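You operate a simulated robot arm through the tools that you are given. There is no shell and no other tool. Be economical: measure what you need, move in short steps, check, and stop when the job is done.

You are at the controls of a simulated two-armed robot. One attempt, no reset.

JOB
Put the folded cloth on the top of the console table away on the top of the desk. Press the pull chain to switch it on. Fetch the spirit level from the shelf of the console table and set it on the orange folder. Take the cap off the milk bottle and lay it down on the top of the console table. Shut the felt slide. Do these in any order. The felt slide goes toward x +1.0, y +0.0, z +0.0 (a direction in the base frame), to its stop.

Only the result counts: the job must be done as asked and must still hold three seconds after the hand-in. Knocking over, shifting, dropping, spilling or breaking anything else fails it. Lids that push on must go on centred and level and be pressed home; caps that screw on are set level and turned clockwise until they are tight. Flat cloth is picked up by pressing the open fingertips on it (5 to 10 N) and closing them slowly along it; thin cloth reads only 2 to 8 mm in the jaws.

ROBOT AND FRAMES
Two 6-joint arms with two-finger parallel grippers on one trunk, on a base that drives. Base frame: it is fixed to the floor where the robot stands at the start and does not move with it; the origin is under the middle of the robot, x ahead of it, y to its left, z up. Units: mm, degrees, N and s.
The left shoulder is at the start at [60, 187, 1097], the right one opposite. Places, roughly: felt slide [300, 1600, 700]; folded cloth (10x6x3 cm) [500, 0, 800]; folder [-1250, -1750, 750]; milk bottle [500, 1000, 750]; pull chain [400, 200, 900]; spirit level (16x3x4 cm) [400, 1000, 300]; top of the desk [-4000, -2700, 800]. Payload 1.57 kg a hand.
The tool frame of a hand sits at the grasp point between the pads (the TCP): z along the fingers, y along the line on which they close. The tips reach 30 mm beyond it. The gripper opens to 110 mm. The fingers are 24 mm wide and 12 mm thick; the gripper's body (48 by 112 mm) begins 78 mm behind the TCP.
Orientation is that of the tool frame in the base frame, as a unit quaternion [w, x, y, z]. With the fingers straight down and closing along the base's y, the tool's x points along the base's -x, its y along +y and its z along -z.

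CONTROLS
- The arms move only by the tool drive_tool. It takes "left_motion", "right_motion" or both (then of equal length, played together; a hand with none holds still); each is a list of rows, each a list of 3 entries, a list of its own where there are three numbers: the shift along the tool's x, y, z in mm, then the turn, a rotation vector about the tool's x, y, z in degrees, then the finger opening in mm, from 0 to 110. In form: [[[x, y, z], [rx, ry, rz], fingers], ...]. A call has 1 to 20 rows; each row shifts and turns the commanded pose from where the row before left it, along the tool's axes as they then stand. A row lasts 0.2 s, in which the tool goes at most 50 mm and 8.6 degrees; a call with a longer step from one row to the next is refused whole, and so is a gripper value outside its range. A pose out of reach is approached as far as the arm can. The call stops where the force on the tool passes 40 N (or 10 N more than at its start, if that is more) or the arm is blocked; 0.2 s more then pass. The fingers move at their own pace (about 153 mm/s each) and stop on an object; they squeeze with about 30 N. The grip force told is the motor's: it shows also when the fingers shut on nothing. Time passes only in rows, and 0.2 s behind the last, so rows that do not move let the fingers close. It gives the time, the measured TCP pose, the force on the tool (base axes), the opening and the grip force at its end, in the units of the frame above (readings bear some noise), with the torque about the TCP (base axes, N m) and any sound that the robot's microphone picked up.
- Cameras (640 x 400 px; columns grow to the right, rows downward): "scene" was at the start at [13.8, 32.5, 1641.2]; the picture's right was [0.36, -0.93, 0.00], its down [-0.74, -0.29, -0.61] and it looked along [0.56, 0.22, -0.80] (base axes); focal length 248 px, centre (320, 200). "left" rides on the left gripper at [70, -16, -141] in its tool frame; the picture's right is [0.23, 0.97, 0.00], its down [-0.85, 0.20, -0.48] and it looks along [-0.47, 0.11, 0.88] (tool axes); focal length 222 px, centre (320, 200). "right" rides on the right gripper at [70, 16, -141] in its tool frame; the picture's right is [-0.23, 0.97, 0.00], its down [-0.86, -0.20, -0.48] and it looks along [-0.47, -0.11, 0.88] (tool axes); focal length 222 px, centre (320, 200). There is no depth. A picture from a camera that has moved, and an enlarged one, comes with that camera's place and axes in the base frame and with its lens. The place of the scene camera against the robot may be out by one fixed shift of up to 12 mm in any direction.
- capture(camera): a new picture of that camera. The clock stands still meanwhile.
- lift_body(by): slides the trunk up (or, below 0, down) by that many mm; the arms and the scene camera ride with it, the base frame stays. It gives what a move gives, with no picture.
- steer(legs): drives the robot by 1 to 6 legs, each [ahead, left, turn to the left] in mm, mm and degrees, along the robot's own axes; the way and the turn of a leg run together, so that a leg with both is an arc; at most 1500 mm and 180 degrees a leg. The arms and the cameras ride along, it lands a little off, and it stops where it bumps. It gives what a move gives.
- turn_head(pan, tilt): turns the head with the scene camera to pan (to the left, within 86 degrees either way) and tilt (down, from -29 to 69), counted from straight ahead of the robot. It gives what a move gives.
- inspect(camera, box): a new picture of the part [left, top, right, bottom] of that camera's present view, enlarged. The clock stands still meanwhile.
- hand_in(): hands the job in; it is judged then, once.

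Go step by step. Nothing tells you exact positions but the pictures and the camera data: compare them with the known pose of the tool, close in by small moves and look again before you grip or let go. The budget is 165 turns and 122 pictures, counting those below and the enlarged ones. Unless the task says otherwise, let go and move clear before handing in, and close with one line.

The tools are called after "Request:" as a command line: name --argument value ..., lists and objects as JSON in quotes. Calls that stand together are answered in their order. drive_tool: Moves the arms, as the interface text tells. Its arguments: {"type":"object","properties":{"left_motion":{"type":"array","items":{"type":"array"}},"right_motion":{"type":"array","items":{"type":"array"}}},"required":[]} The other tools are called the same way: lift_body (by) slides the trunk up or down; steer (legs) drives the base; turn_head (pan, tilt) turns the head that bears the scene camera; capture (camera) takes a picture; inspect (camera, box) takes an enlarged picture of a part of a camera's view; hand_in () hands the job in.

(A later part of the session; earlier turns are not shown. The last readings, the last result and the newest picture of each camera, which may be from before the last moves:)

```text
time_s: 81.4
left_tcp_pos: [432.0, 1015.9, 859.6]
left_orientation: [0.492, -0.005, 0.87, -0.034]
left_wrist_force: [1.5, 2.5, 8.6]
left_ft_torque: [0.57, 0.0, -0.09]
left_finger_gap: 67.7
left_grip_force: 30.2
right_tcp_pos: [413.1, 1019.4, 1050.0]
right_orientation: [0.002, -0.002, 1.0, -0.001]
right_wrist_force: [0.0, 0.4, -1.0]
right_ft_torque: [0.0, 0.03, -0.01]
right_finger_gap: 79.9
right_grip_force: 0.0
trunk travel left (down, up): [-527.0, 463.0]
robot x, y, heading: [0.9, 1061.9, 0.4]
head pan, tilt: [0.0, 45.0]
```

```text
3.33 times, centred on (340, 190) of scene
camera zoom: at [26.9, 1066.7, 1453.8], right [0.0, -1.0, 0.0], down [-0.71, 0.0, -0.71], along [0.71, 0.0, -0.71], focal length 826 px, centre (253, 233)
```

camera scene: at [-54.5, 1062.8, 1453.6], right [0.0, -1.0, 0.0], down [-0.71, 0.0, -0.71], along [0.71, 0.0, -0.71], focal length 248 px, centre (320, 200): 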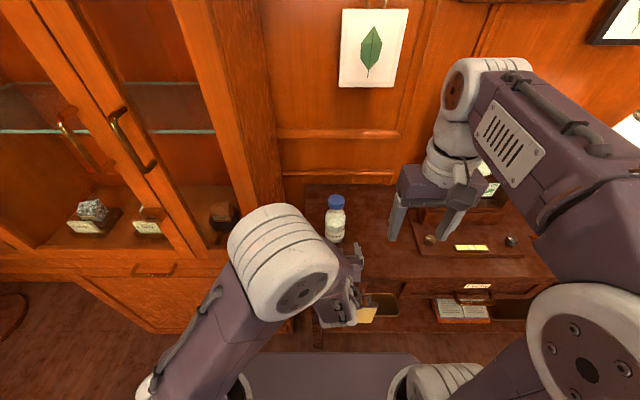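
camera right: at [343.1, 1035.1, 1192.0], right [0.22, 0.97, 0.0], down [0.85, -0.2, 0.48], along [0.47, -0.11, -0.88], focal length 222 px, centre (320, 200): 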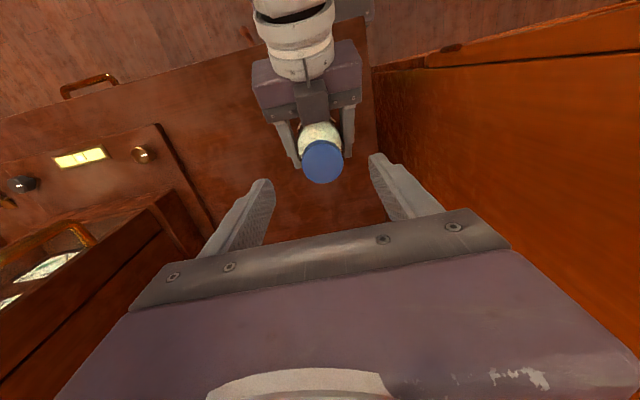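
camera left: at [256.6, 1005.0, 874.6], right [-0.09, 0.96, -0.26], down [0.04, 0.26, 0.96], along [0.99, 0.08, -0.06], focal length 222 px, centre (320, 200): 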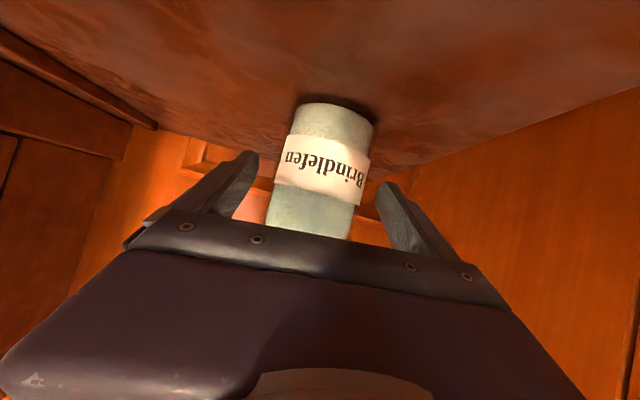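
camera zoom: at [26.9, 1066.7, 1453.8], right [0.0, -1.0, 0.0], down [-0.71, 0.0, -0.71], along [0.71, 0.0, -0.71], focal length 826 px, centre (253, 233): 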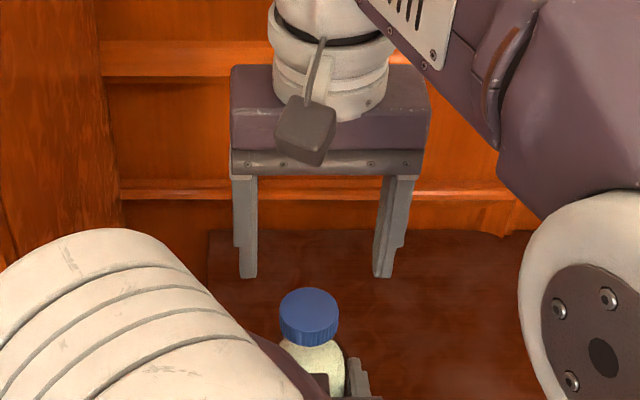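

The right hand is centred over the cap at (415, 1020). I lower 45 mm more and check from the scene camera before gripping.

Request:
drive_tool --left_motion '[[[0, 0, 0], [0, 0, 0], 40], [[0, 0, 0], [0, 0, 0], 40], [[0, 0, 0], [0, 0, 0], 40]]' --right_motion '[[[-1, 0, 15], [0, 0, 0], 80], [[0, 0, 15], [0, 0, 0], 80], [[0, 0, 15], [0, 0, 0], 80]]'

Request:
inspect --camera "right" --box '[220, 120, 440, 260]'

Request:
inspect --camera "scene" --box '[280, 160, 400, 250]'

```text
time_s: 82.2
left_tcp_pos: [431.0, 1015.1, 860.5]
left_orientation: [0.492, -0.004, 0.87, -0.035]
left_wrist_force: [2.8, 2.3, 11.6]
left_ft_torque: [0.65, -0.05, -0.09]
left_finger_gap: 67.6
left_grip_force: 30.3
right_tcp_pos: [413.3, 1018.9, 1007.0]
right_orientation: [0.003, -0.001, 1.0, 0.0]
right_wrist_force: [0.4, 0.5, -0.8]
right_ft_torque: [0.01, -0.02, 0.03]
right_finger_gap: 80.0
right_grip_force: 0.0
trunk travel left (down, up): [-527.0, 463.0]
robot x, y, heading: [-1.7, 1062.1, 0.0]
head pan, tilt: [0.0, 45.0]
```

```text
2.86 times, centred on (330, 190) of right
camera zoom: at [344.1, 1034.9, 1148.4], right [0.22, 0.97, 0.0], down [0.85, -0.2, 0.48], along [0.47, -0.11, -0.88], focal length 635 px, centre (291, 229)
```

zoom: 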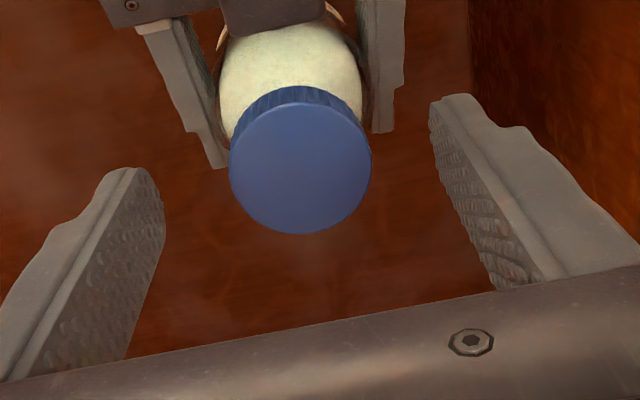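

```text
4.44 times, centred on (340, 205) of scene
camera zoom: at [26.8, 1066.7, 1453.7], right [0.0, -1.0, 0.0], down [-0.71, 0.0, -0.71], along [0.71, 0.0, -0.71], focal length 1102 px, centre (231, 178)
```

zoom: 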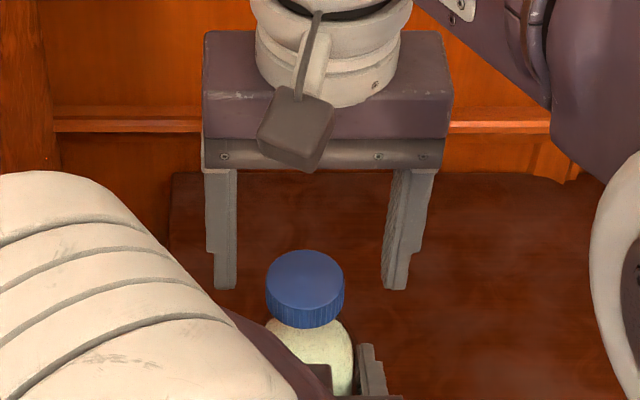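

The cap top is at z≈985 and the fingertips are at 977. I lower 9 mm, nudge +y 2, and close on the cap.

Request:
drive_tool --left_motion '[[[0, 0, 0], [0, 0, 0], 40], [[0, 0, 0], [0, 0, 0], 40], [[0, 0, 0], [0, 0, 0], 40], [[0, 0, 0], [0, 0, 0], 40], [[0, 0, 0], [0, 0, 0], 40], [[0, 0, 0], [0, 0, 0], 40], [[0, 0, 0], [0, 0, 0], 40]]' --right_motion '[[[0, 2, 5], [0, 0, 0], 80], [[0, 0, 4], [0, 0, 0], 70], [[0, 0, 0], [0, 0, 0], 60], [[0, 0, 0], [0, 0, 0], 52], [[0, 0, 0], [0, 0, 0], 44], [[0, 0, 0], [0, 0, 0], 30], [[0, 0, 0], [0, 0, 0], 20]]'

Request:
inspect --camera "scene" --box '[280, 160, 400, 250]'

```text
time_s: 83.8
left_tcp_pos: [431.1, 1016.4, 859.5]
left_orientation: [0.492, -0.006, 0.87, -0.033]
left_wrist_force: [5.9, 13.5, 5.7]
left_ft_torque: [-0.39, -0.35, -0.27]
left_finger_gap: 67.1
left_grip_force: 30.1
right_tcp_pos: [414.2, 1019.7, 998.8]
right_orientation: [0.003, -0.001, 1.0, -0.001]
right_wrist_force: [-0.9, -11.5, 14.4]
right_ft_torque: [-0.41, -0.02, -0.1]
right_finger_gap: 38.6
right_grip_force: 10.5
trunk travel left (down, up): [-527.0, 463.0]
robot x, y, heading: [1.4, 1059.0, 0.3]
head pan, tilt: [0.0, 45.0]
```

```text
4.44 times, centred on (340, 205) of scene
camera zoom: at [26.4, 1066.6, 1453.9], right [0.0, -1.0, 0.0], down [-0.71, 0.0, -0.71], along [0.71, 0.0, -0.71], focal length 1102 px, centre (231, 178)
```

zoom: 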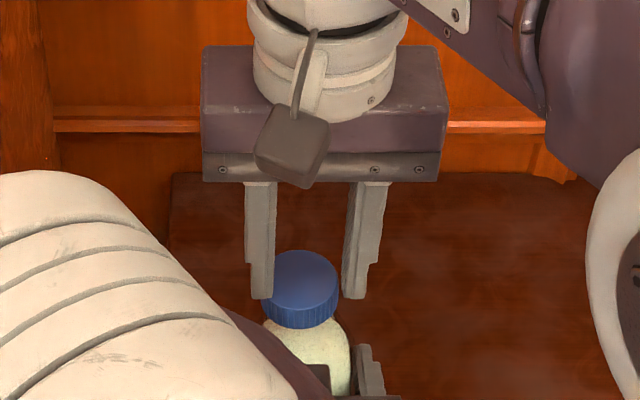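

The grip force is low and side forces showed up. I hold still to let it settle, and look from the right wrist.

Request:
drive_tool --left_motion '[[[0, 0, 0], [0, 0, 0], 40], [[0, 0, 0], [0, 0, 0], 40]]' --right_motion '[[[0, 0, 0], [0, 0, 0], 20], [[0, 0, 0], [0, 0, 0], 20]]'

Request:
inspect --camera "right" --box '[220, 120, 440, 260]'

```text
time_s: 84.4
left_tcp_pos: [429.8, 1016.4, 860.1]
left_orientation: [0.491, -0.006, 0.87, -0.033]
left_wrist_force: [5.6, 21.8, 3.2]
left_ft_torque: [-1.26, -0.38, -0.37]
left_finger_gap: 67.2
left_grip_force: 29.7
right_tcp_pos: [412.4, 1019.7, 997.6]
right_orientation: [0.004, -0.001, 1.0, -0.002]
right_wrist_force: [0.0, -19.9, 20.3]
right_ft_torque: [-0.56, -0.09, -0.12]
right_finger_gap: 38.6
right_grip_force: 10.4
trunk travel left (down, up): [-527.0, 463.0]
robot x, y, heading: [-1.9, 1061.6, 0.2]
head pan, tilt: [0.0, 45.0]
```

```text
2.86 times, centred on (330, 190) of right
camera zoom: at [343.6, 1035.9, 1139.6], right [0.23, 0.97, 0.0], down [0.85, -0.2, 0.48], along [0.47, -0.11, -0.87], focal length 635 px, centre (291, 229)
```

zoom: 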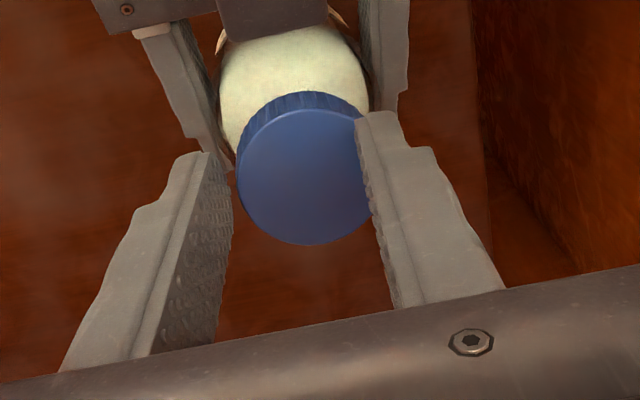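

Force directions say the cap's centre is a few mm toward −y and the tips press on the bottle's shoulder. I open slightly, shift −3 mm in y, lift 3 mm and re-grip fully.

Request:
drive_tool --left_motion '[[[0, 0, 0], [0, 0, 0], 40], [[0, 0, 0], [0, 0, 0], 40], [[0, 0, 0], [0, 0, 0], 40], [[0, 0, 0], [0, 0, 0], 40], [[0, 0, 0], [0, 0, 0], 40]]' --right_motion '[[[0, 0, 0], [0, 0, 0], 50], [[0, -3, -3], [0, 0, 0], 50], [[0, 0, 0], [0, 0, 0], 40], [[0, 0, 0], [0, 0, 0], 20], [[0, 0, 0], [0, 0, 0], 5]]'

Request:
inspect --camera "scene" --box '[280, 160, 400, 250]'

```text
time_s: 85.6
left_tcp_pos: [430.6, 1017.0, 858.3]
left_orientation: [0.491, -0.008, 0.87, -0.032]
left_wrist_force: [1.9, 21.4, 0.5]
left_ft_torque: [-1.49, -0.07, -0.25]
left_finger_gap: 68.1
left_grip_force: 30.2
right_tcp_pos: [413.8, 1016.6, 1001.3]
right_orientation: [0.003, 0.0, 1.0, -0.002]
right_wrist_force: [-0.2, -18.4, 8.0]
right_ft_torque: [-0.62, -0.01, -0.14]
right_finger_gap: 22.4
right_grip_force: 10.1
trunk travel left (down, up): [-527.0, 463.0]
robot x, y, heading: [1.6, 1057.9, 0.4]
head pan, tilt: [0.0, 45.0]
```

```text
4.44 times, centred on (340, 205) of scene
camera zoom: at [26.9, 1066.7, 1453.8], right [0.0, -1.0, 0.0], down [-0.71, 0.0, -0.71], along [0.71, 0.0, -0.71], focal length 1102 px, centre (231, 178)
```

zoom: 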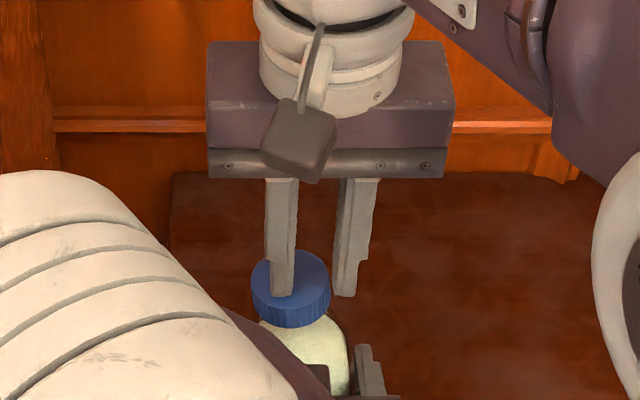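

The +y finger is sitting on top of the cap and the other is pushing the bottle sideways, so the cap is lower and more to +y than I thought. I open and lift at once.

Request:
drive_tool --left_motion '[[[0, 0, 0], [0, 0, 0], 40], [[0, 0, 0], [0, 0, 0], 40], [[0, 0, 0], [0, 0, 0], 40], [[0, 0, 0], [0, 0, 0], 40]]' --right_motion '[[[0, 0, 0], [0, 0, 0], 80], [[0, 0, -10], [0, 0, 0], 80], [[0, 0, -20], [0, 0, 0], 80], [[0, 0, -20], [0, 0, 0], 80]]'

Request:
inspect --camera "right" --box '[220, 100, 440, 240]'

Request:
inspect --camera "scene" --box '[280, 160, 400, 250]'

Request:
capture --camera "left"

```text
time_s: 86.6
left_tcp_pos: [431.9, 1015.9, 859.7]
left_orientation: [0.491, -0.004, 0.87, -0.035]
left_wrist_force: [-0.3, -0.3, -0.3]
left_ft_torque: [-0.01, -0.01, 0.0]
left_finger_gap: 67.0
left_grip_force: 30.3
right_tcp_pos: [414.0, 1018.3, 1048.9]
right_orientation: [0.002, -0.001, 1.0, 0.0]
right_wrist_force: [0.0, 0.4, 0.8]
right_ft_torque: [-0.01, 0.0, 0.01]
right_finger_gap: 80.0
right_grip_force: 0.2
trunk travel left (down, up): [-527.0, 463.0]
robot x, y, heading: [4.5, 1059.6, 0.3]
head pan, tilt: [0.0, 45.0]
```

```text
2.86 times, centred on (330, 170) of right
camera zoom: at [343.9, 1033.2, 1190.8], right [0.22, 0.97, 0.0], down [0.85, -0.2, 0.48], along [0.47, -0.11, -0.88], focal length 635 px, centre (291, 286)
```

zoom: 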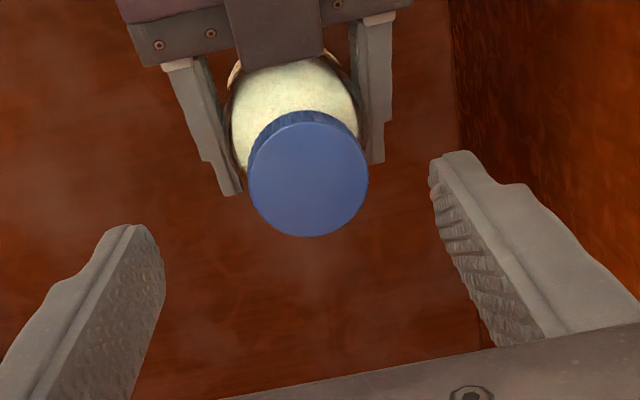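

```text
4.44 times, centred on (340, 205) of scene
camera zoom: at [27.6, 1066.0, 1453.7], right [0.0, -1.0, 0.0], down [-0.71, 0.0, -0.71], along [0.71, 0.0, -0.71], focal length 1102 px, centre (231, 178)
```

zoom: 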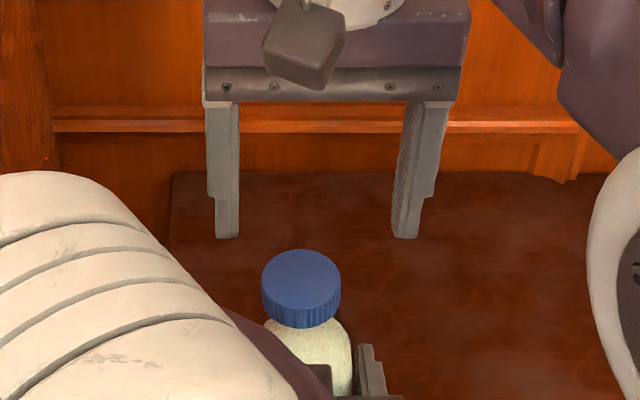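

```text
50 pictures are left
camera left: at [273.9, 1004.3, 874.2], right [-0.09, 0.96, -0.26], down [0.04, 0.26, 0.96], along [0.99, 0.08, -0.06], focal length 222 px, centre (320, 200)
```

left: 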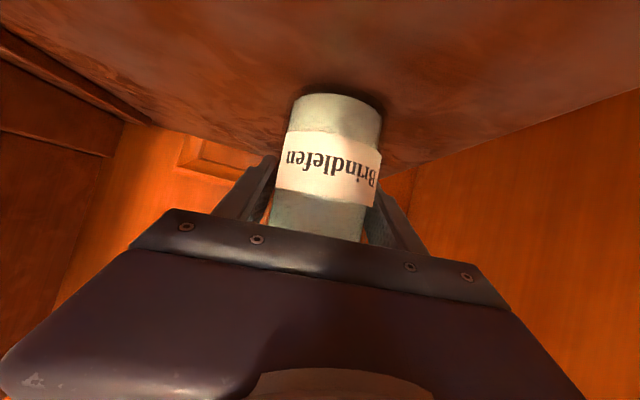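

The bottle is still held upright. The contact tells me the cap top is at z≈970, at about (421, 1022). I shift there and go down to TCP z≈984.

Request:
drive_tool --left_motion '[[[0, 0, 0], [0, 0, 0], 40], [[0, 0, 0], [0, 0, 0], 40], [[0, 0, 0], [0, 0, 0], 40], [[0, 0, 0], [0, 0, 0], 40], [[0, 0, 0], [0, 0, 0], 40]]' --right_motion '[[[-7, 4, 20], [0, 0, 0], 70], [[0, 0, 20], [0, 0, 0], 70], [[0, 0, 10], [0, 0, 0], 70], [[0, 0, 8], [0, 0, 0], 70], [[0, 0, 7], [0, 0, 0], 70]]'

Request:
inspect --camera "scene" --box '[280, 160, 400, 250]'

```text
time_s: 87.8
left_tcp_pos: [431.4, 1014.5, 859.9]
left_orientation: [0.491, -0.004, 0.871, -0.034]
left_wrist_force: [-0.5, 0.6, 0.6]
left_ft_torque: [0.14, 0.03, -0.02]
left_finger_gap: 67.1
left_grip_force: 29.7
right_tcp_pos: [421.9, 1021.9, 984.1]
right_orientation: [0.002, 0.0, 1.0, 0.0]
right_wrist_force: [0.0, 0.4, 0.3]
right_ft_torque: [-0.02, -0.01, 0.02]
right_finger_gap: 70.1
right_grip_force: 0.1
trunk travel left (down, up): [-527.0, 463.0]
robot x, y, heading: [2.3, 1057.0, 0.2]
head pan, tilt: [0.0, 45.0]
```

```text
4.44 times, centred on (340, 205) of scene
camera zoom: at [27.6, 1066.1, 1453.7], right [0.0, -1.0, 0.0], down [-0.71, 0.0, -0.71], along [0.71, 0.0, -0.71], focal length 1102 px, centre (231, 178)
```

zoom: 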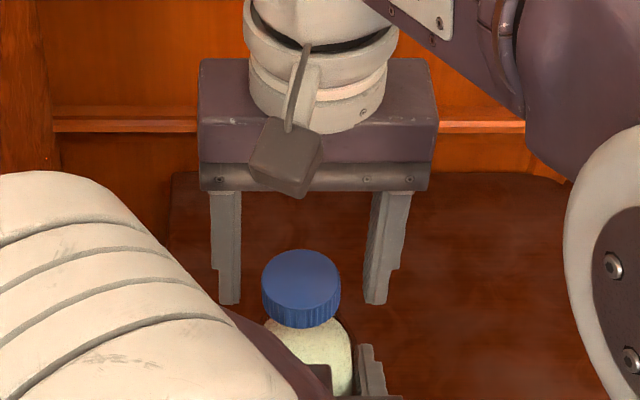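

Fingers now straddle the cap, with the tips near its lower rim. I close.

Request:
drive_tool --left_motion '[[[0, 0, 0], [0, 0, 0], 40], [[0, 0, 0], [0, 0, 0], 40], [[0, 0, 0], [0, 0, 0], 40], [[0, 0, 0], [0, 0, 0], 40], [[0, 0, 0], [0, 0, 0], 40], [[0, 0, 0], [0, 0, 0], 40]]' --right_motion '[[[0, 0, 0], [0, 0, 0], 60], [[0, 0, 0], [0, 0, 0], 50], [[0, 0, 0], [0, 0, 0], 42], [[0, 0, 0], [0, 0, 0], 30], [[0, 0, 0], [0, 0, 0], 10], [[0, 0, 0], [0, 0, 0], 0]]'

```text
time_s: 89.2
left_tcp_pos: [431.5, 1015.3, 859.1]
left_orientation: [0.491, -0.004, 0.87, -0.035]
left_wrist_force: [0.5, -7.8, -1.2]
left_ft_torque: [1.29, 0.02, 0.07]
left_finger_gap: 67.1
left_grip_force: 30.0
right_tcp_pos: [422.5, 1022.0, 983.6]
right_orientation: [0.001, -0.002, 1.0, 0.0]
right_wrist_force: [-0.7, 8.4, -0.3]
right_ft_torque: [-0.15, 0.01, 0.0]
right_finger_gap: 49.1
right_grip_force: 30.1
trunk travel left (down, up): [-527.0, 463.0]
robot x, y, heading: [2.0, 1057.9, -0.2]
head pan, tilt: [0.0, 45.0]
```

The cap is gripped at 49 mm. I turn it counter-clockwise as seen from above (negative about tool z), rising slightly.

Request:
drive_tool --left_motion '[[[0, 0, 0], [0, 0, 0], 40], [[0, 0, 0], [0, 0, 0], 40], [[0, 0, 0], [0, 0, 0], 40], [[0, 0, 0], [0, 0, 0], 40], [[0, 0, 0], [0, 0, 0], 40], [[0, 0, 0], [0, 0, 0], 40], [[0, 0, 0], [0, 0, 0], 40], [[0, 0, 0], [0, 0, 0], 40], [[0, 0, 0], [0, 0, 0], 40], [[0, 0, 0], [0, 0, 0], 40]]' --right_motion '[[[0, 1, -0.1], [0, 0, -8], 0], [[0, 0, -0.1], [0, 0, -8], 0], [[0, 0, -0.1], [0, 0, -8], 0], [[0, 0, -0.1], [0, 0, -8], 0], [[0, 0, -0.1], [0, 0, -8], 0], [[0, 0, -0.1], [0, 0, -8], 0], [[0, 0, -0.1], [0, 0, -8], 0], [[0, 0, -0.1], [0, 0, -8], 0], [[0, 0, -0.1], [0, 0, -8], 0], [[0, 0, -0.1], [0, 0, -8], 0]]'

Request:
inspect --camera "scene" --box '[280, 160, 400, 250]'

```text
time_s: 91.4
left_tcp_pos: [431.6, 1014.5, 859.2]
left_orientation: [0.491, -0.006, 0.87, -0.033]
left_wrist_force: [13.7, -8.1, -0.1]
left_ft_torque: [0.91, 0.81, 0.03]
left_finger_gap: 67.2
left_grip_force: 30.1
right_tcp_pos: [420.9, 1022.7, 985.8]
right_orientation: [0.001, -0.645, 0.765, -0.001]
right_wrist_force: [-12.6, 7.7, -2.5]
right_ft_torque: [0.01, 0.83, -0.08]
right_finger_gap: 48.9
right_grip_force: 30.3
trunk travel left (down, up): [-527.0, 463.0]
robot x, y, heading: [4.5, 1060.6, 0.1]
head pan, tilt: [0.0, 45.0]
```

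```text
4.44 times, centred on (340, 205) of scene
camera zoom: at [27.9, 1066.1, 1453.7], right [0.0, -1.0, 0.0], down [-0.71, 0.0, -0.71], along [0.71, 0.0, -0.71], focal length 1102 px, centre (231, 178)
```

zoom: 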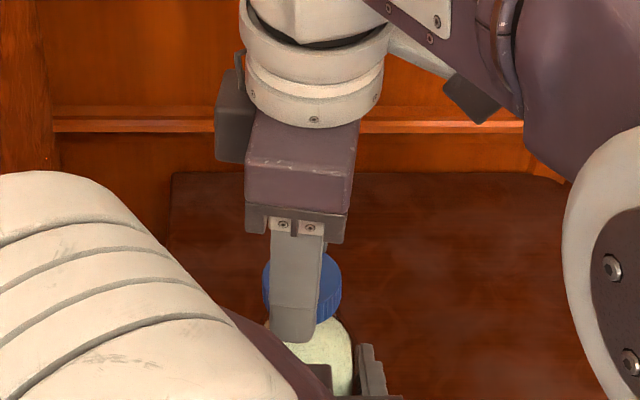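

Turned 80° with hardly any torque. I continue another 80°.

Request:
drive_tool --left_motion '[[[0, 0, 0], [0, 0, 0], 40], [[0, 0, 0], [0, 0, 0], 40], [[0, 0, 0], [0, 0, 0], 40], [[0, 0, 0], [0, 0, 0], 40], [[0, 0, 0], [0, 0, 0], 40], [[0, 0, 0], [0, 0, 0], 40], [[0, 0, 0], [0, 0, 0], 40], [[0, 0, 0], [0, 0, 0], 40], [[0, 0, 0], [0, 0, 0], 40], [[0, 0, 0], [0, 0, 0], 40]]' --right_motion '[[[0, 0, -0.1], [0, 0, -8], 0], [[0, 0, -0.1], [0, 0, -8], 0], [[0, 0, -0.1], [0, 0, -8], 0], [[0, 0, -0.1], [0, 0, -8], 0], [[0, 0, -0.1], [0, 0, -8], 0], [[0, 0, -0.1], [0, 0, -8], 0], [[0, 0, -0.1], [0, 0, -8], 0], [[0, 0, -0.1], [0, 0, -8], 0], [[0, 0, -0.1], [0, 0, -8], 0], [[0, 0, -0.1], [0, 0, -8], 0]]'

```text
time_s: 93.6
left_tcp_pos: [432.4, 1015.2, 860.3]
left_orientation: [0.491, -0.006, 0.87, -0.033]
left_wrist_force: [15.7, 1.0, 0.5]
left_ft_torque: [0.59, 0.64, -0.07]
left_finger_gap: 67.2
left_grip_force: 29.9
right_tcp_pos: [422.2, 1023.8, 985.6]
right_orientation: [0.0, 0.985, -0.172, 0.003]
right_wrist_force: [-14.7, -1.5, 2.1]
right_ft_torque: [-0.47, 1.14, -0.07]
right_finger_gap: 48.9
right_grip_force: 29.7
trunk travel left (down, up): [-527.0, 463.0]
robot x, y, heading: [1.3, 1062.8, -0.1]
head pan, tilt: [0.0, 45.0]
```

160° done at low torque. I relieve the sideways load a little and continue.

Request:
drive_tool --left_motion '[[[0, 0, 0], [0, 0, 0], 40], [[0, 0, 0], [0, 0, 0], 40], [[0, 0, 0], [0, 0, 0], 40], [[0, 0, 0], [0, 0, 0], 40], [[0, 0, 0], [0, 0, 0], 40], [[0, 0, 0], [0, 0, 0], 40], [[0, 0, 0], [0, 0, 0], 40], [[0, 0, 0], [0, 0, 0], 40], [[0, 0, 0], [0, 0, 0], 40], [[0, 0, 0], [0, 0, 0], 40]]' --right_motion '[[[-2, 0.7, -0.1], [0, 0, -8], 0], [[0, 0, -0.1], [0, 0, -8], 0], [[0, 0, -0.1], [0, 0, -8], 0], [[0, 0, -0.1], [0, 0, -8], 0], [[0, 0, -0.1], [0, 0, -8], 0], [[0, 0, -0.1], [0, 0, -8], 0], [[0, 0, -0.1], [0, 0, -8], 0], [[0, 0, -0.1], [0, 0, -8], 0], [[0, 0, -0.1], [0, 0, -8], 0], [[0, 0, -0.1], [0, 0, -8], 0]]'

```text
time_s: 94.8
left_tcp_pos: [429.1, 1022.5, 857.5]
left_orientation: [0.488, -0.011, 0.873, -0.028]
left_wrist_force: [-3.1, 9.7, 3.1]
left_ft_torque: [-0.77, 0.12, -0.13]
left_finger_gap: 72.6
left_grip_force: 18.8
right_tcp_pos: [406.2, 1045.3, 990.2]
right_orientation: [0.009, 0.985, 0.173, 0.01]
right_wrist_force: [-0.6, -4.9, 11.3]
right_ft_torque: [0.26, 0.28, -0.02]
right_finger_gap: 50.3
right_grip_force: 30.1
right hand out of reach, approached as far as the arm can: row 5, 6
trunk travel left (down, up): [-527.0, 463.0]
robot x, y, heading: [-1.3, 1060.7, 0.0]
head pan, tilt: [0.0, 45.0]
stopped in row 6 (right hand): the force on the tool passed its limit (the readings are from after the stop); the commanded pose is now the measured one
```

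The wrist hit its limit and the hand drifted sideways. I look before doing anything.

Request:
inspect --camera "scene" --box '[270, 150, 410, 250]'

Request:
capture --camera "left"

```text
4.00 times, centred on (340, 200) of scene
camera zoom: at [25.6, 1067.4, 1453.8], right [0.0, -1.0, 0.0], down [-0.71, 0.0, -0.71], along [0.71, 0.0, -0.71], focal length 991 px, centre (240, 200)
```

zoom: 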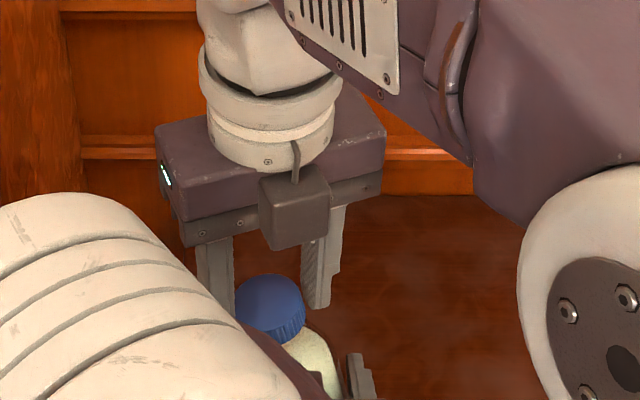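

```text
46 pictures are left
camera left: at [271.9, 1009.0, 872.8], right [-0.11, 0.96, -0.25], down [0.04, 0.26, 0.97], along [0.99, 0.1, -0.07], focal length 222 px, centre (320, 200)
```

left: 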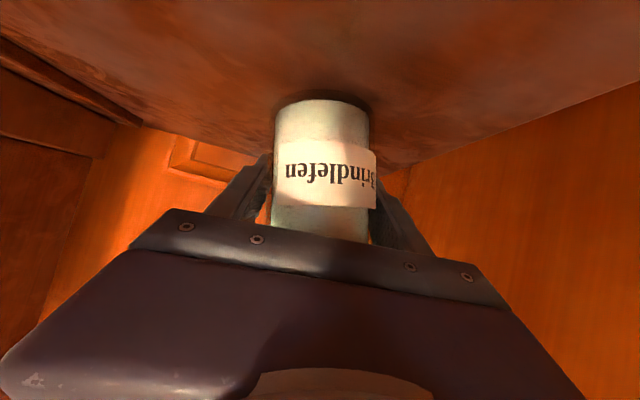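

The bottle was tilted toward +y but is still held. I bring the right hand back to the bottle's axis to set it upright again.

Request:
drive_tool --left_motion '[[[0, 0, 0], [0, 0, 0], 40], [[0, 0, 0], [0, 0, 0], 40], [[0, 0, 0], [0, 0, 0], 40], [[0, 0, 0], [0, 0, 0], 40], [[0, 0, 0], [0, 0, 0], 40]]' --right_motion '[[[1.5, 6.7, 0.5], [0, 0, 3], 0], [[1.5, 6.7, 0.5], [0, 0, 3], 0], [[1.5, 6.7, 0.5], [0, 0, 3], 0], [[1.8, 6.5, 0.5], [0, 0, 3], 0], [[0, 0, 0], [0, 0, 0], 0]]'

Request:
inspect --camera "scene" --box '[270, 150, 410, 250]'

```text
time_s: 96.0
left_tcp_pos: [430.0, 1018.7, 855.5]
left_orientation: [0.487, -0.006, 0.873, -0.03]
left_wrist_force: [4.2, -21.8, -9.6]
left_ft_torque: [1.84, -0.01, 0.22]
left_finger_gap: 66.8
left_grip_force: 30.2
right_tcp_pos: [422.5, 1023.1, 988.0]
right_orientation: [0.005, 0.998, 0.069, 0.009]
right_wrist_force: [-4.7, 22.7, 6.8]
right_ft_torque: [1.18, 0.5, -0.06]
right_finger_gap: 48.8
right_grip_force: 29.9
trunk travel left (down, up): [-527.0, 463.0]
robot x, y, heading: [3.4, 1062.7, 0.1]
head pan, tilt: [0.0, 45.0]
```

```text
4.00 times, centred on (340, 200) of scene
camera zoom: at [28.0, 1066.3, 1453.6], right [0.0, -1.0, 0.0], down [-0.71, 0.0, -0.71], along [0.71, 0.0, -0.71], focal length 991 px, centre (240, 200)
```

zoom: 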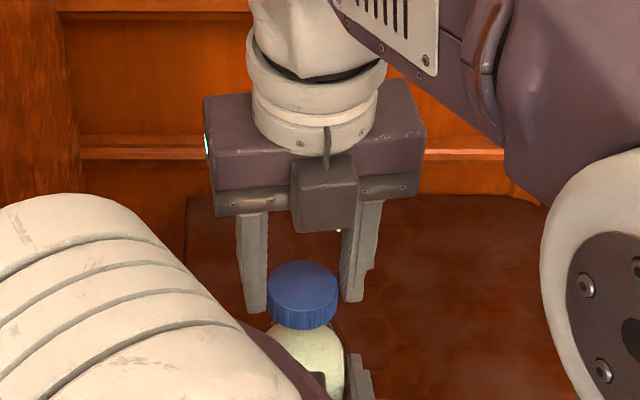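

Upright again. I open, rotate the right hand back 170° around the cap, and then regrip.

Request:
drive_tool --left_motion '[[[0, 0, 0], [0, 0, 0], 40], [[0, 0, 0], [0, 0, 0], 40], [[0, 0, 0], [0, 0, 0], 40], [[0, 0, 0], [0, 0, 0], 40], [[0, 0, 0], [0, 0, 0], 40], [[0, 0, 0], [0, 0, 0], 40], [[0, 0, 0], [0, 0, 0], 40], [[0, 0, 0], [0, 0, 0], 40], [[0, 0, 0], [0, 0, 0], 40], [[0, 0, 0], [0, 0, 0], 40], [[0, 0, 0], [0, 0, 0], 40], [[0, 0, 0], [0, 0, 0], 40], [[0, 0, 0], [0, 0, 0], 40], [[0, 0, 0], [0, 0, 0], 40], [[0, 0, 0], [0, 0, 0], 40], [[0, 0, 0], [0, 0, 0], 40], [[0, 0, 0], [0, 0, 0], 40], [[0, 0, 0], [0, 0, 0], 40], [[0, 0, 0], [0, 0, 0], 40], [[0, 0, 0], [0, 0, 0], 40]]' --right_motion '[[[0, 0, 0], [0, 0, 0], 80], [[0, 0, 0], [0, 0, 0], 80], [[0, 0, 0], [0, 0, 8.5], 80], [[0, 0, 0], [0, 0, 8.5], 80], [[0, 0, 0], [0, 0, 8.5], 80], [[0, 0, 0], [0, 0, 8.5], 80], [[0, 0, 0], [0, 0, 8.5], 80], [[0, 0, 0], [0, 0, 8.5], 80], [[0, 0, 0], [0, 0, 8.5], 80], [[0, 0, 0], [0, 0, 8.5], 80], [[0, 0, 0], [0, 0, 8.5], 80], [[0, 0, 0], [0, 0, 8.5], 80], [[0, 0, 0], [0, 0, 8.5], 80], [[0, 0, 0], [0, 0, 8.5], 80], [[0, 0, 0], [0, 0, 8.5], 80], [[0, 0, 0], [0, 0, 8.5], 80], [[0, 0, 0], [0, 0, 8.5], 80], [[0, 0, 0], [0, 0, 8.5], 80], [[0, 0, 0], [0, 0, 8.5], 80], [[0, 0, 0], [0, 0, 8.5], 80]]'

Request:
inspect --camera "scene" --box '[270, 150, 410, 250]'

```text
time_s: 100.2
left_tcp_pos: [430.8, 1021.4, 856.5]
left_orientation: [0.487, -0.009, 0.873, -0.029]
left_wrist_force: [1.9, 2.2, 5.3]
left_ft_torque: [0.31, -0.18, 0.02]
left_finger_gap: 66.1
left_grip_force: 30.0
right_tcp_pos: [421.3, 1020.8, 987.4]
right_orientation: [0.007, -0.3, 0.954, -0.01]
right_wrist_force: [0.2, -0.4, 0.0]
right_ft_torque: [0.0, 0.0, 0.0]
right_finger_gap: 79.8
right_grip_force: 0.0
trunk travel left (down, up): [-527.0, 463.0]
robot x, y, heading: [2.0, 1056.9, 0.3]
head pan, tilt: [0.0, 45.0]
```

```text
4.00 times, centred on (340, 200) of scene
camera zoom: at [27.2, 1066.5, 1453.7], right [0.0, -1.0, 0.0], down [-0.71, 0.0, -0.71], along [0.71, 0.0, -0.71], focal length 991 px, centre (240, 200)
```

zoom: 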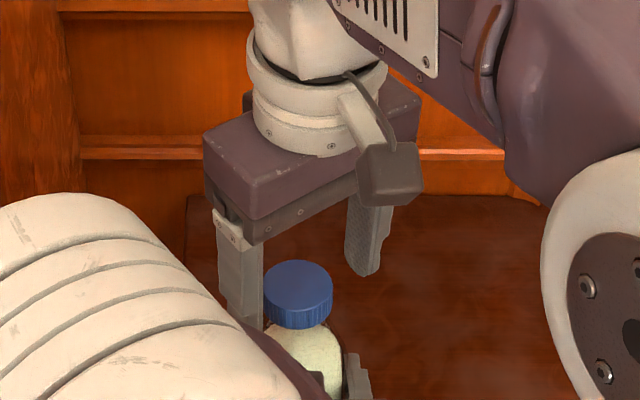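

I nudge to the cap's centre, regrip, and turn another 128° counter-clockwise.

Request:
drive_tool --left_motion '[[[0, 0, 0], [0, 0, 0], 40], [[0, 0, 0], [0, 0, 0], 40], [[0, 0, 0], [0, 0, 0], 40], [[0, 0, 0], [0, 0, 0], 40], [[0, 0, 0], [0, 0, 0], 40], [[0, 0, 0], [0, 0, 0], 40], [[0, 0, 0], [0, 0, 0], 40], [[0, 0, 0], [0, 0, 0], 40], [[0, 0, 0], [0, 0, 0], 40], [[0, 0, 0], [0, 0, 0], 40], [[0, 0, 0], [0, 0, 0], 40], [[0, 0, 0], [0, 0, 0], 40], [[0, 0, 0], [0, 0, 0], 40], [[0, 0, 0], [0, 0, 0], 40], [[0, 0, 0], [0, 0, 0], 40], [[0, 0, 0], [0, 0, 0], 40], [[0, 0, 0], [0, 0, 0], 40], [[0, 0, 0], [0, 0, 0], 40], [[0, 0, 0], [0, 0, 0], 40], [[0, 0, 0], [0, 0, 0], 40]]' --right_motion '[[[-3.4, 1.3, 0], [0, 0, 0], 70], [[0, 0, 0], [0, 0, 0], 50], [[0, 0, 0], [0, 0, 0], 20], [[0, 0, 0], [0, 0, 0], 0], [[0, 0, -0.1], [0, 0, -8], 0], [[0, 0, -0.1], [0, 0, -8], 0], [[0, 0, -0.1], [0, 0, -8], 0], [[0, 0, -0.1], [0, 0, -8], 0], [[0, 0, -0.1], [0, 0, -8], 0], [[0, 0, -0.1], [0, 0, -8], 0], [[0, 0, -0.1], [0, 0, -8], 0], [[0, 0, -0.1], [0, 0, -8], 0], [[0, 0, -0.1], [0, 0, -8], 0], [[0, 0, -0.1], [0, 0, -8], 0], [[0, 0, -0.1], [0, 0, -8], 0], [[0, 0, -0.1], [0, 0, -8], 0], [[0, 0, -0.1], [0, 0, -8], 0], [[0, 0, -0.1], [0, 0, -8], 0], [[0, 0, -0.1], [0, 0, -8], 0], [[0, 0, -0.1], [0, 0, -8], 0]]'

```text
time_s: 104.4
left_tcp_pos: [430.7, 1019.8, 856.7]
left_orientation: [0.488, -0.009, 0.873, -0.028]
left_wrist_force: [8.5, -11.7, -2.4]
left_ft_torque: [1.15, 0.83, 0.15]
left_finger_gap: 66.5
left_grip_force: 29.9
right_tcp_pos: [423.3, 1024.2, 990.1]
right_orientation: [0.005, 0.989, -0.146, 0.011]
right_wrist_force: [-8.4, 12.1, -1.3]
right_ft_torque: [0.4, 0.3, -0.07]
right_finger_gap: 46.5
right_grip_force: 29.4
trunk travel left (down, up): [-527.0, 463.0]
robot x, y, heading: [-0.3, 1062.6, 0.4]
head pan, tilt: [0.0, 45.0]
```

About 315° in total. I test with a gentle lift.

Request:
drive_tool --left_motion '[[[0, 0, 0], [0, 0, 0], 40], [[0, 0, 0], [0, 0, 0], 40], [[0, 0, 0], [0, 0, 0], 40]]' --right_motion '[[[0, 0, -1.5], [0, 0, -8], 0], [[0, 0, -1.5], [0, 0, -8], 0], [[0, 0, -1.5], [0, 0, 0], 0]]'

Request:
inspect --camera "scene" --box '[270, 150, 410, 250]'

```text
time_s: 105.2
left_tcp_pos: [430.4, 1020.3, 856.7]
left_orientation: [0.488, -0.009, 0.873, -0.028]
left_wrist_force: [8.0, -8.2, 5.1]
left_ft_torque: [0.98, 0.88, 0.03]
left_finger_gap: 66.7
left_grip_force: 29.8
right_tcp_pos: [424.7, 1023.9, 994.4]
right_orientation: [0.007, 1.0, -0.008, 0.009]
right_wrist_force: [-8.3, 9.1, -8.3]
right_ft_torque: [0.23, 0.23, -0.02]
right_finger_gap: 47.0
right_grip_force: 30.2
trunk travel left (down, up): [-527.0, 463.0]
robot x, y, heading: [-1.5, 1062.9, 0.0]
head pan, tilt: [0.0, 45.0]
```

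```text
4.00 times, centred on (340, 200) of scene
camera zoom: at [28.0, 1066.1, 1453.7], right [0.0, -1.0, 0.0], down [-0.71, 0.0, -0.71], along [0.71, 0.0, -0.71], focal length 991 px, centre (240, 200)
```

zoom: 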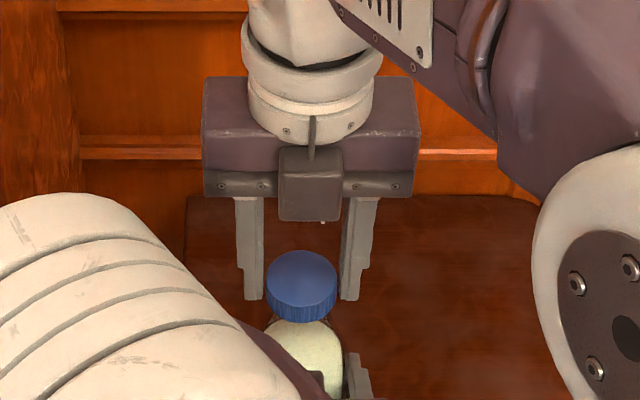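

The cap has risen visibly with only 8 N of resistance. I lift a bit more and watch the force.

Request:
drive_tool --left_motion '[[[0, 0, 0], [0, 0, 0], 40], [[0, 0, 0], [0, 0, 0], 40], [[0, 0, 0], [0, 0, 0], 40]]' --right_motion '[[[0, 0, -2], [0, 0, 0], 0], [[0, 0, -2], [0, 0, 0], 0], [[0, 0, -2], [0, 0, 0], 0]]'

```text
time_s: 106.0
left_tcp_pos: [430.4, 1020.9, 855.3]
left_orientation: [0.486, -0.009, 0.873, -0.028]
left_wrist_force: [4.7, -5.7, 4.2]
left_ft_torque: [0.7, 0.2, 0.03]
left_finger_gap: 66.5
left_grip_force: 30.0
right_tcp_pos: [425.3, 1024.2, 1000.2]
right_orientation: [0.007, 1.0, -0.009, 0.01]
right_wrist_force: [-3.6, 5.9, -2.4]
right_ft_torque: [0.17, 0.08, -0.05]
right_finger_gap: 47.2
right_grip_force: 29.7
trunk travel left (down, up): [-527.0, 463.0]
robot x, y, heading: [7.3, 1064.4, 0.2]
head pan, tilt: [0.0, 45.0]
```

Force is dropping, so it looks free. I lift 35 mm further and check.

Request:
drive_tool --left_motion '[[[0, 0, 0], [0, 0, 0], 40], [[0, 0, 0], [0, 0, 0], 40], [[0, 0, 0], [0, 0, 0], 40], [[0, 0, 0], [0, 0, 0], 40]]' --right_motion '[[[0, 0, -5], [0, 0, 0], 0], [[0, 0, -5], [0, 0, 0], 0], [[0, 0, -10], [0, 0, 0], 0], [[0, 0, -20], [0, 0, 0], 0]]'

Request:
inspect --camera "scene" --box '[270, 150, 410, 250]'

```text
time_s: 107.0
left_tcp_pos: [429.2, 1021.5, 855.0]
left_orientation: [0.486, -0.009, 0.873, -0.028]
left_wrist_force: [-0.3, 0.3, -2.0]
left_ft_torque: [0.01, -0.05, 0.05]
left_finger_gap: 66.3
left_grip_force: 30.0
right_tcp_pos: [423.4, 1025.4, 1040.5]
right_orientation: [0.007, 1.0, -0.009, 0.01]
right_wrist_force: [-0.4, -0.2, -0.6]
right_ft_torque: [0.01, 0.0, 0.02]
right_finger_gap: 47.0
right_grip_force: 29.9
trunk travel left (down, up): [-527.0, 463.0]
robot x, y, heading: [2.1, 1059.2, 0.0]
head pan, tilt: [0.0, 45.0]
```

```text
4.00 times, centred on (340, 200) of scene
camera zoom: at [27.7, 1066.2, 1453.6], right [0.0, -1.0, 0.0], down [-0.71, 0.0, -0.71], along [0.71, 0.0, -0.71], focal length 991 px, centre (240, 200)
```

zoom: 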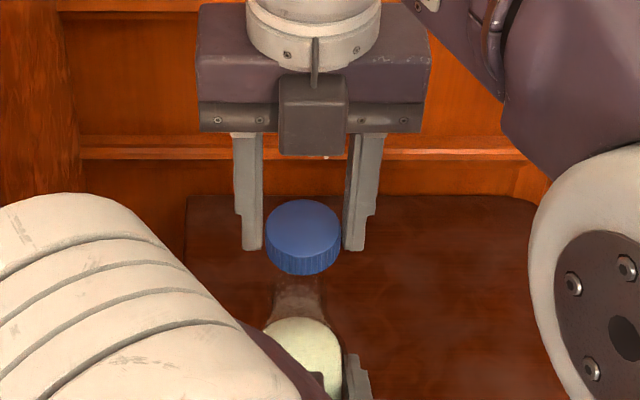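

The cap is off. I carry it to clear table at about (395, 870) and start lowering.

Request:
drive_tool --left_motion '[[[0, 0, 0], [0, 0, 0], 40], [[0, 0, 0], [0, 0, 0], 40], [[0, 0, 0], [0, 0, 0], 40], [[0, 0, 0], [0, 0, 0], 40], [[0, 0, 0], [0, 0, 0], 40], [[0, 0, 0], [0, 0, 0], 40], [[0, 0, 0], [0, 0, 0], 40], [[0, 0, 0], [0, 0, 0], 40], [[0, 0, 0], [0, 0, 0], 40]]' --right_motion '[[[-7, 39, 0], [0, 0, 0], 0], [[-7, 39, 0], [0, 0, 0], 0], [[-7, 39, 0], [0, 0, 0], 0], [[-7, 39, 0], [0, 0, 0], 0], [[0, 0, 35], [0, 0, 0], 0], [[0, 0, 35], [0, 0, 0], 0], [[0, 0, 35], [0, 0, 0], 0], [[0, 0, 35], [0, 0, 0], 0], [[0, 0, 35], [0, 0, 0], 0]]'

Request:
capture --camera "scene"

```text
time_s: 109.0
left_tcp_pos: [429.9, 1021.2, 855.4]
left_orientation: [0.486, -0.009, 0.873, -0.028]
left_wrist_force: [0.1, -0.4, -3.0]
left_ft_torque: [0.02, -0.05, 0.0]
left_finger_gap: 66.2
left_grip_force: 29.3
right_tcp_pos: [400.7, 902.6, 865.6]
right_orientation: [0.007, 1.0, -0.008, 0.01]
right_wrist_force: [-0.3, -0.3, 0.3]
right_ft_torque: [0.01, 0.0, 0.0]
right_finger_gap: 47.2
right_grip_force: 30.1
right hand out of reach, approached as far as the arm can: row 4
trunk travel left (down, up): [-527.0, 463.0]
robot x, y, heading: [3.2, 1060.5, 0.1]
head pan, tilt: [0.0, 45.0]
```

```text
41 pictures are left
camera scene: at [28.8, 1066.0, 1453.7], right [0.0, -1.0, 0.0], down [-0.71, 0.0, -0.71], along [0.71, 0.0, -0.71], focal length 248 px, centre (320, 200)
```

scene: 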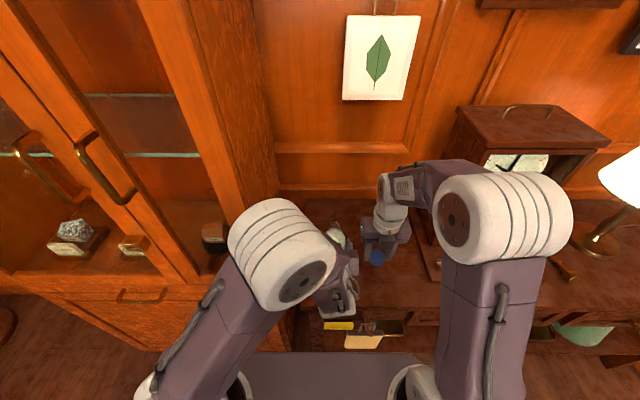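

I lower the cap slowly toward the table top.

Request:
drive_tool --left_motion '[[[0, 0, 0], [0, 0, 0], 40], [[0, 0, 0], [0, 0, 0], 40], [[0, 0, 0], [0, 0, 0], 40], [[0, 0, 0], [0, 0, 0], 40], [[0, 0, 0], [0, 0, 0], 40], [[0, 0, 0], [0, 0, 0], 40]]' --right_motion '[[[0, 0, 4], [0, 0, 0], 0], [[0, 0, 4], [0, 0, 0], 0], [[0, 0, 4], [0, 0, 0], 0], [[0, 0, 3], [0, 0, 0], 0], [[0, 0, 3], [0, 0, 0], 0], [[0, 0, 2], [0, 0, 0], 0]]'

```text
time_s: 110.4
left_tcp_pos: [430.4, 1020.0, 856.7]
left_orientation: [0.487, -0.009, 0.873, -0.028]
left_wrist_force: [0.1, 0.2, -2.9]
left_ft_torque: [0.02, -0.04, 0.01]
left_finger_gap: 66.2
left_grip_force: 29.8
right_tcp_pos: [398.2, 901.8, 846.4]
right_orientation: [0.007, 1.0, -0.009, 0.01]
right_wrist_force: [0.4, -0.4, 0.2]
right_ft_torque: [-0.02, 0.01, -0.02]
right_finger_gap: 47.2
right_grip_force: 30.1
trunk travel left (down, up): [-527.0, 463.0]
robot x, y, heading: [-0.1, 1057.0, 0.0]
head pan, tilt: [0.0, 45.0]
```

Request:
drive_tool --left_motion '[[[0, 0, 0], [0, 0, 0], 40], [[0, 0, 0], [0, 0, 0], 40], [[0, 0, 0], [0, 0, 0], 40], [[0, 0, 0], [0, 0, 0], 40], [[0, 0, 0], [0, 0, 0], 40]]' --right_motion '[[[0, 0, 2], [0, 0, 0], 0], [[0, 0, 2], [0, 0, 0], 0], [[0, 0, 2], [0, 0, 0], 0], [[0, 0, 2], [0, 0, 0], 0], [[0, 0, 1], [0, 0, 0], 0]]'

Request:
inspect --camera "scene" --box '[300, 180, 460, 280]'

```text
time_s: 111.6
left_tcp_pos: [430.0, 1020.1, 856.7]
left_orientation: [0.487, -0.01, 0.873, -0.028]
left_wrist_force: [-0.5, 0.1, -2.7]
left_ft_torque: [0.0, -0.03, -0.02]
left_finger_gap: 66.2
left_grip_force: 29.5
right_tcp_pos: [398.7, 900.2, 838.5]
right_orientation: [0.006, 1.0, -0.009, 0.009]
right_wrist_force: [-0.6, -0.1, 0.0]
right_ft_torque: [-0.04, 0.0, 0.01]
right_finger_gap: 47.1
right_grip_force: 30.2
trunk travel left (down, up): [-527.0, 463.0]
robot x, y, heading: [3.0, 1060.1, 0.3]
head pan, tilt: [0.0, 45.0]
```

```text
4.00 times, centred on (380, 230) of scene
camera zoom: at [27.9, 1066.0, 1453.7], right [0.0, -1.0, 0.0], down [-0.71, 0.0, -0.71], along [0.71, 0.0, -0.71], focal length 991 px, centre (80, 80)
```

zoom: 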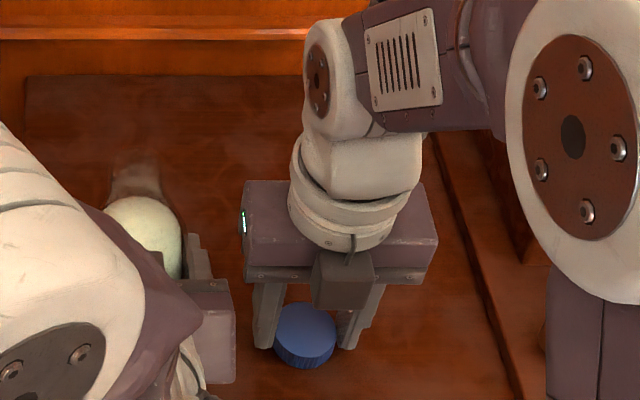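

No contact yet. I keep lowering in 2 mm steps.

Request:
drive_tool --left_motion '[[[0, 0, 0], [0, 0, 0], 40], [[0, 0, 0], [0, 0, 0], 40], [[0, 0, 0], [0, 0, 0], 40], [[0, 0, 0], [0, 0, 0], 40]]' --right_motion '[[[0, 0, 2], [0, 0, 0], 0], [[0, 0, 2], [0, 0, 0], 0], [[0, 0, 2], [0, 0, 0], 0], [[0, 0, 2], [0, 0, 0], 0]]'

```text
time_s: 112.6
left_tcp_pos: [428.7, 1019.8, 856.2]
left_orientation: [0.488, -0.008, 0.872, -0.028]
left_wrist_force: [0.2, -0.2, -2.6]
left_ft_torque: [0.0, -0.05, -0.02]
left_finger_gap: 65.9
left_grip_force: 30.0
right_tcp_pos: [398.0, 901.5, 830.9]
right_orientation: [0.007, 1.0, -0.009, 0.013]
right_wrist_force: [5.3, -10.2, 33.4]
right_ft_torque: [-0.26, 0.38, 0.13]
right_finger_gap: 47.6
right_grip_force: 29.7
trunk travel left (down, up): [-527.0, 463.0]
robot x, y, heading: [-1.5, 1058.6, 0.2]
head pan, tilt: [0.0, 45.0]
```

The cap is on the table. I release it and raise the right hand; with the left I lower slightly to make sure the bottle stands on the table.

Request:
drive_tool --left_motion '[[[0, 0, 0], [0, 0, 0], 40], [[0, 0, 0], [0, 0, 0], 40], [[0, 0, 0], [0, 0, 0], 40], [[0.86, 0, 0.5], [0, 0, 0], 40], [[0.86, 0, 0.5], [0, 0, 0], 40], [[0, 0, 0], [0, 0, 0], 40]]' --right_motion '[[[0, 0, -1.5], [0, 0, 0], 0], [[0, 0, 0], [0, 0, 0], 60], [[0, 0, 0], [0, 0, 0], 80], [[0, 0, -20], [0, 0, 0], 80], [[0, 0, -40], [0, 0, 0], 80], [[0, 0, -40], [0, 0, 0], 80]]'

Request:
inspect --camera "scene" --box '[300, 180, 460, 280]'

```text
time_s: 114.0
left_tcp_pos: [429.5, 1019.4, 855.3]
left_orientation: [0.488, -0.01, 0.872, -0.028]
left_wrist_force: [2.4, 4.0, 12.3]
left_ft_torque: [0.63, -0.28, -0.03]
left_finger_gap: 66.1
left_grip_force: 30.2
right_tcp_pos: [395.2, 904.6, 932.6]
right_orientation: [0.008, 1.0, -0.008, 0.01]
right_wrist_force: [-0.2, 0.9, 0.4]
right_ft_torque: [0.03, 0.01, 0.02]
right_finger_gap: 79.7
right_grip_force: 0.0
trunk travel left (down, up): [-527.0, 463.0]
robot x, y, heading: [-0.6, 1059.0, 0.2]
head pan, tilt: [0.0, 45.0]
```

```text
4.00 times, centred on (380, 230) of scene
camera zoom: at [26.5, 1067.0, 1453.8], right [0.0, -1.0, 0.0], down [-0.71, 0.0, -0.71], along [0.71, 0.0, -0.71], focal length 991 px, centre (80, 80)
```

zoom: 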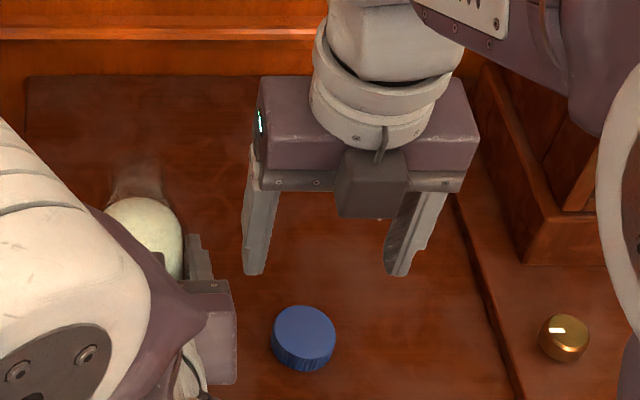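

The cap lies on the table and the bottle stands on it too. I open the left hand and back the base out.

Request:
drive_tool --left_motion '[[[0, 0, 0], [0, 0, 0], 70], [[0, 0, 0], [0, 0, 0], 80], [[0, 0, 0], [0, 0, 0], 95], [[0, 0, 0], [0, 0, 0], 104], [[0, 0, 0], [0, 0, 0], 104]]'

Request:
steer --legs '[[-290, 0, 0]]'

Request:
capture --camera "scene"

```text
time_s: 115.2
left_tcp_pos: [431.2, 1020.1, 853.8]
left_orientation: [0.487, -0.008, 0.873, -0.029]
left_wrist_force: [-0.4, -0.6, 0.3]
left_ft_torque: [-0.02, 0.0, 0.0]
left_finger_gap: 103.8
left_grip_force: 0.1
right_tcp_pos: [396.4, 902.3, 930.8]
right_orientation: [0.009, 1.0, -0.009, 0.011]
right_wrist_force: [-0.4, 0.2, 0.6]
right_ft_torque: [-0.01, 0.0, 0.0]
right_finger_gap: 79.9
right_grip_force: 0.0
trunk travel left (down, up): [-527.0, 463.0]
robot x, y, heading: [4.6, 1060.4, 0.2]
head pan, tilt: [0.0, 45.0]
```

```text
time_s: 117.2
left_tcp_pos: [135.4, 1019.8, 854.7]
left_orientation: [0.487, -0.01, 0.873, -0.028]
left_wrist_force: [0.0, 0.4, 0.4]
left_ft_torque: [0.01, -0.03, 0.0]
left_finger_gap: 104.0
left_grip_force: 0.0
right_tcp_pos: [103.2, 903.1, 930.9]
right_orientation: [0.007, 1.0, -0.007, 0.01]
right_wrist_force: [0.7, -0.4, 0.0]
right_ft_torque: [-0.01, -0.02, -0.01]
right_finger_gap: 79.8
right_grip_force: 0.0
trunk travel left (down, up): [-527.0, 463.0]
robot x, y, heading: [-291.3, 1059.5, 0.5]
head pan, tilt: [0.0, 45.0]
```

```text
38 pictures are left
camera scene: at [-267.4, 1064.9, 1453.7], right [0.01, -1.0, 0.0], down [-0.71, 0.0, -0.71], along [0.71, 0.0, -0.71], focal length 248 px, centre (320, 200)
```

scene: 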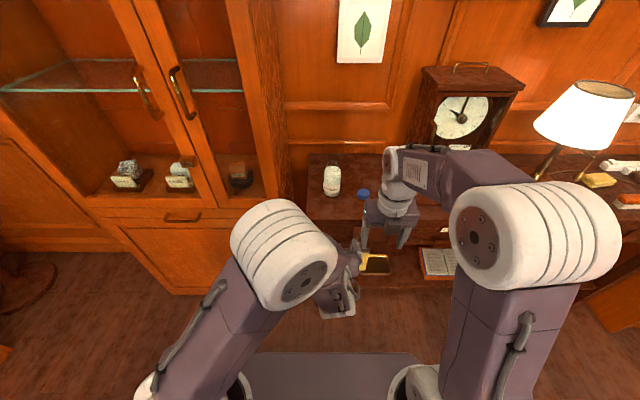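

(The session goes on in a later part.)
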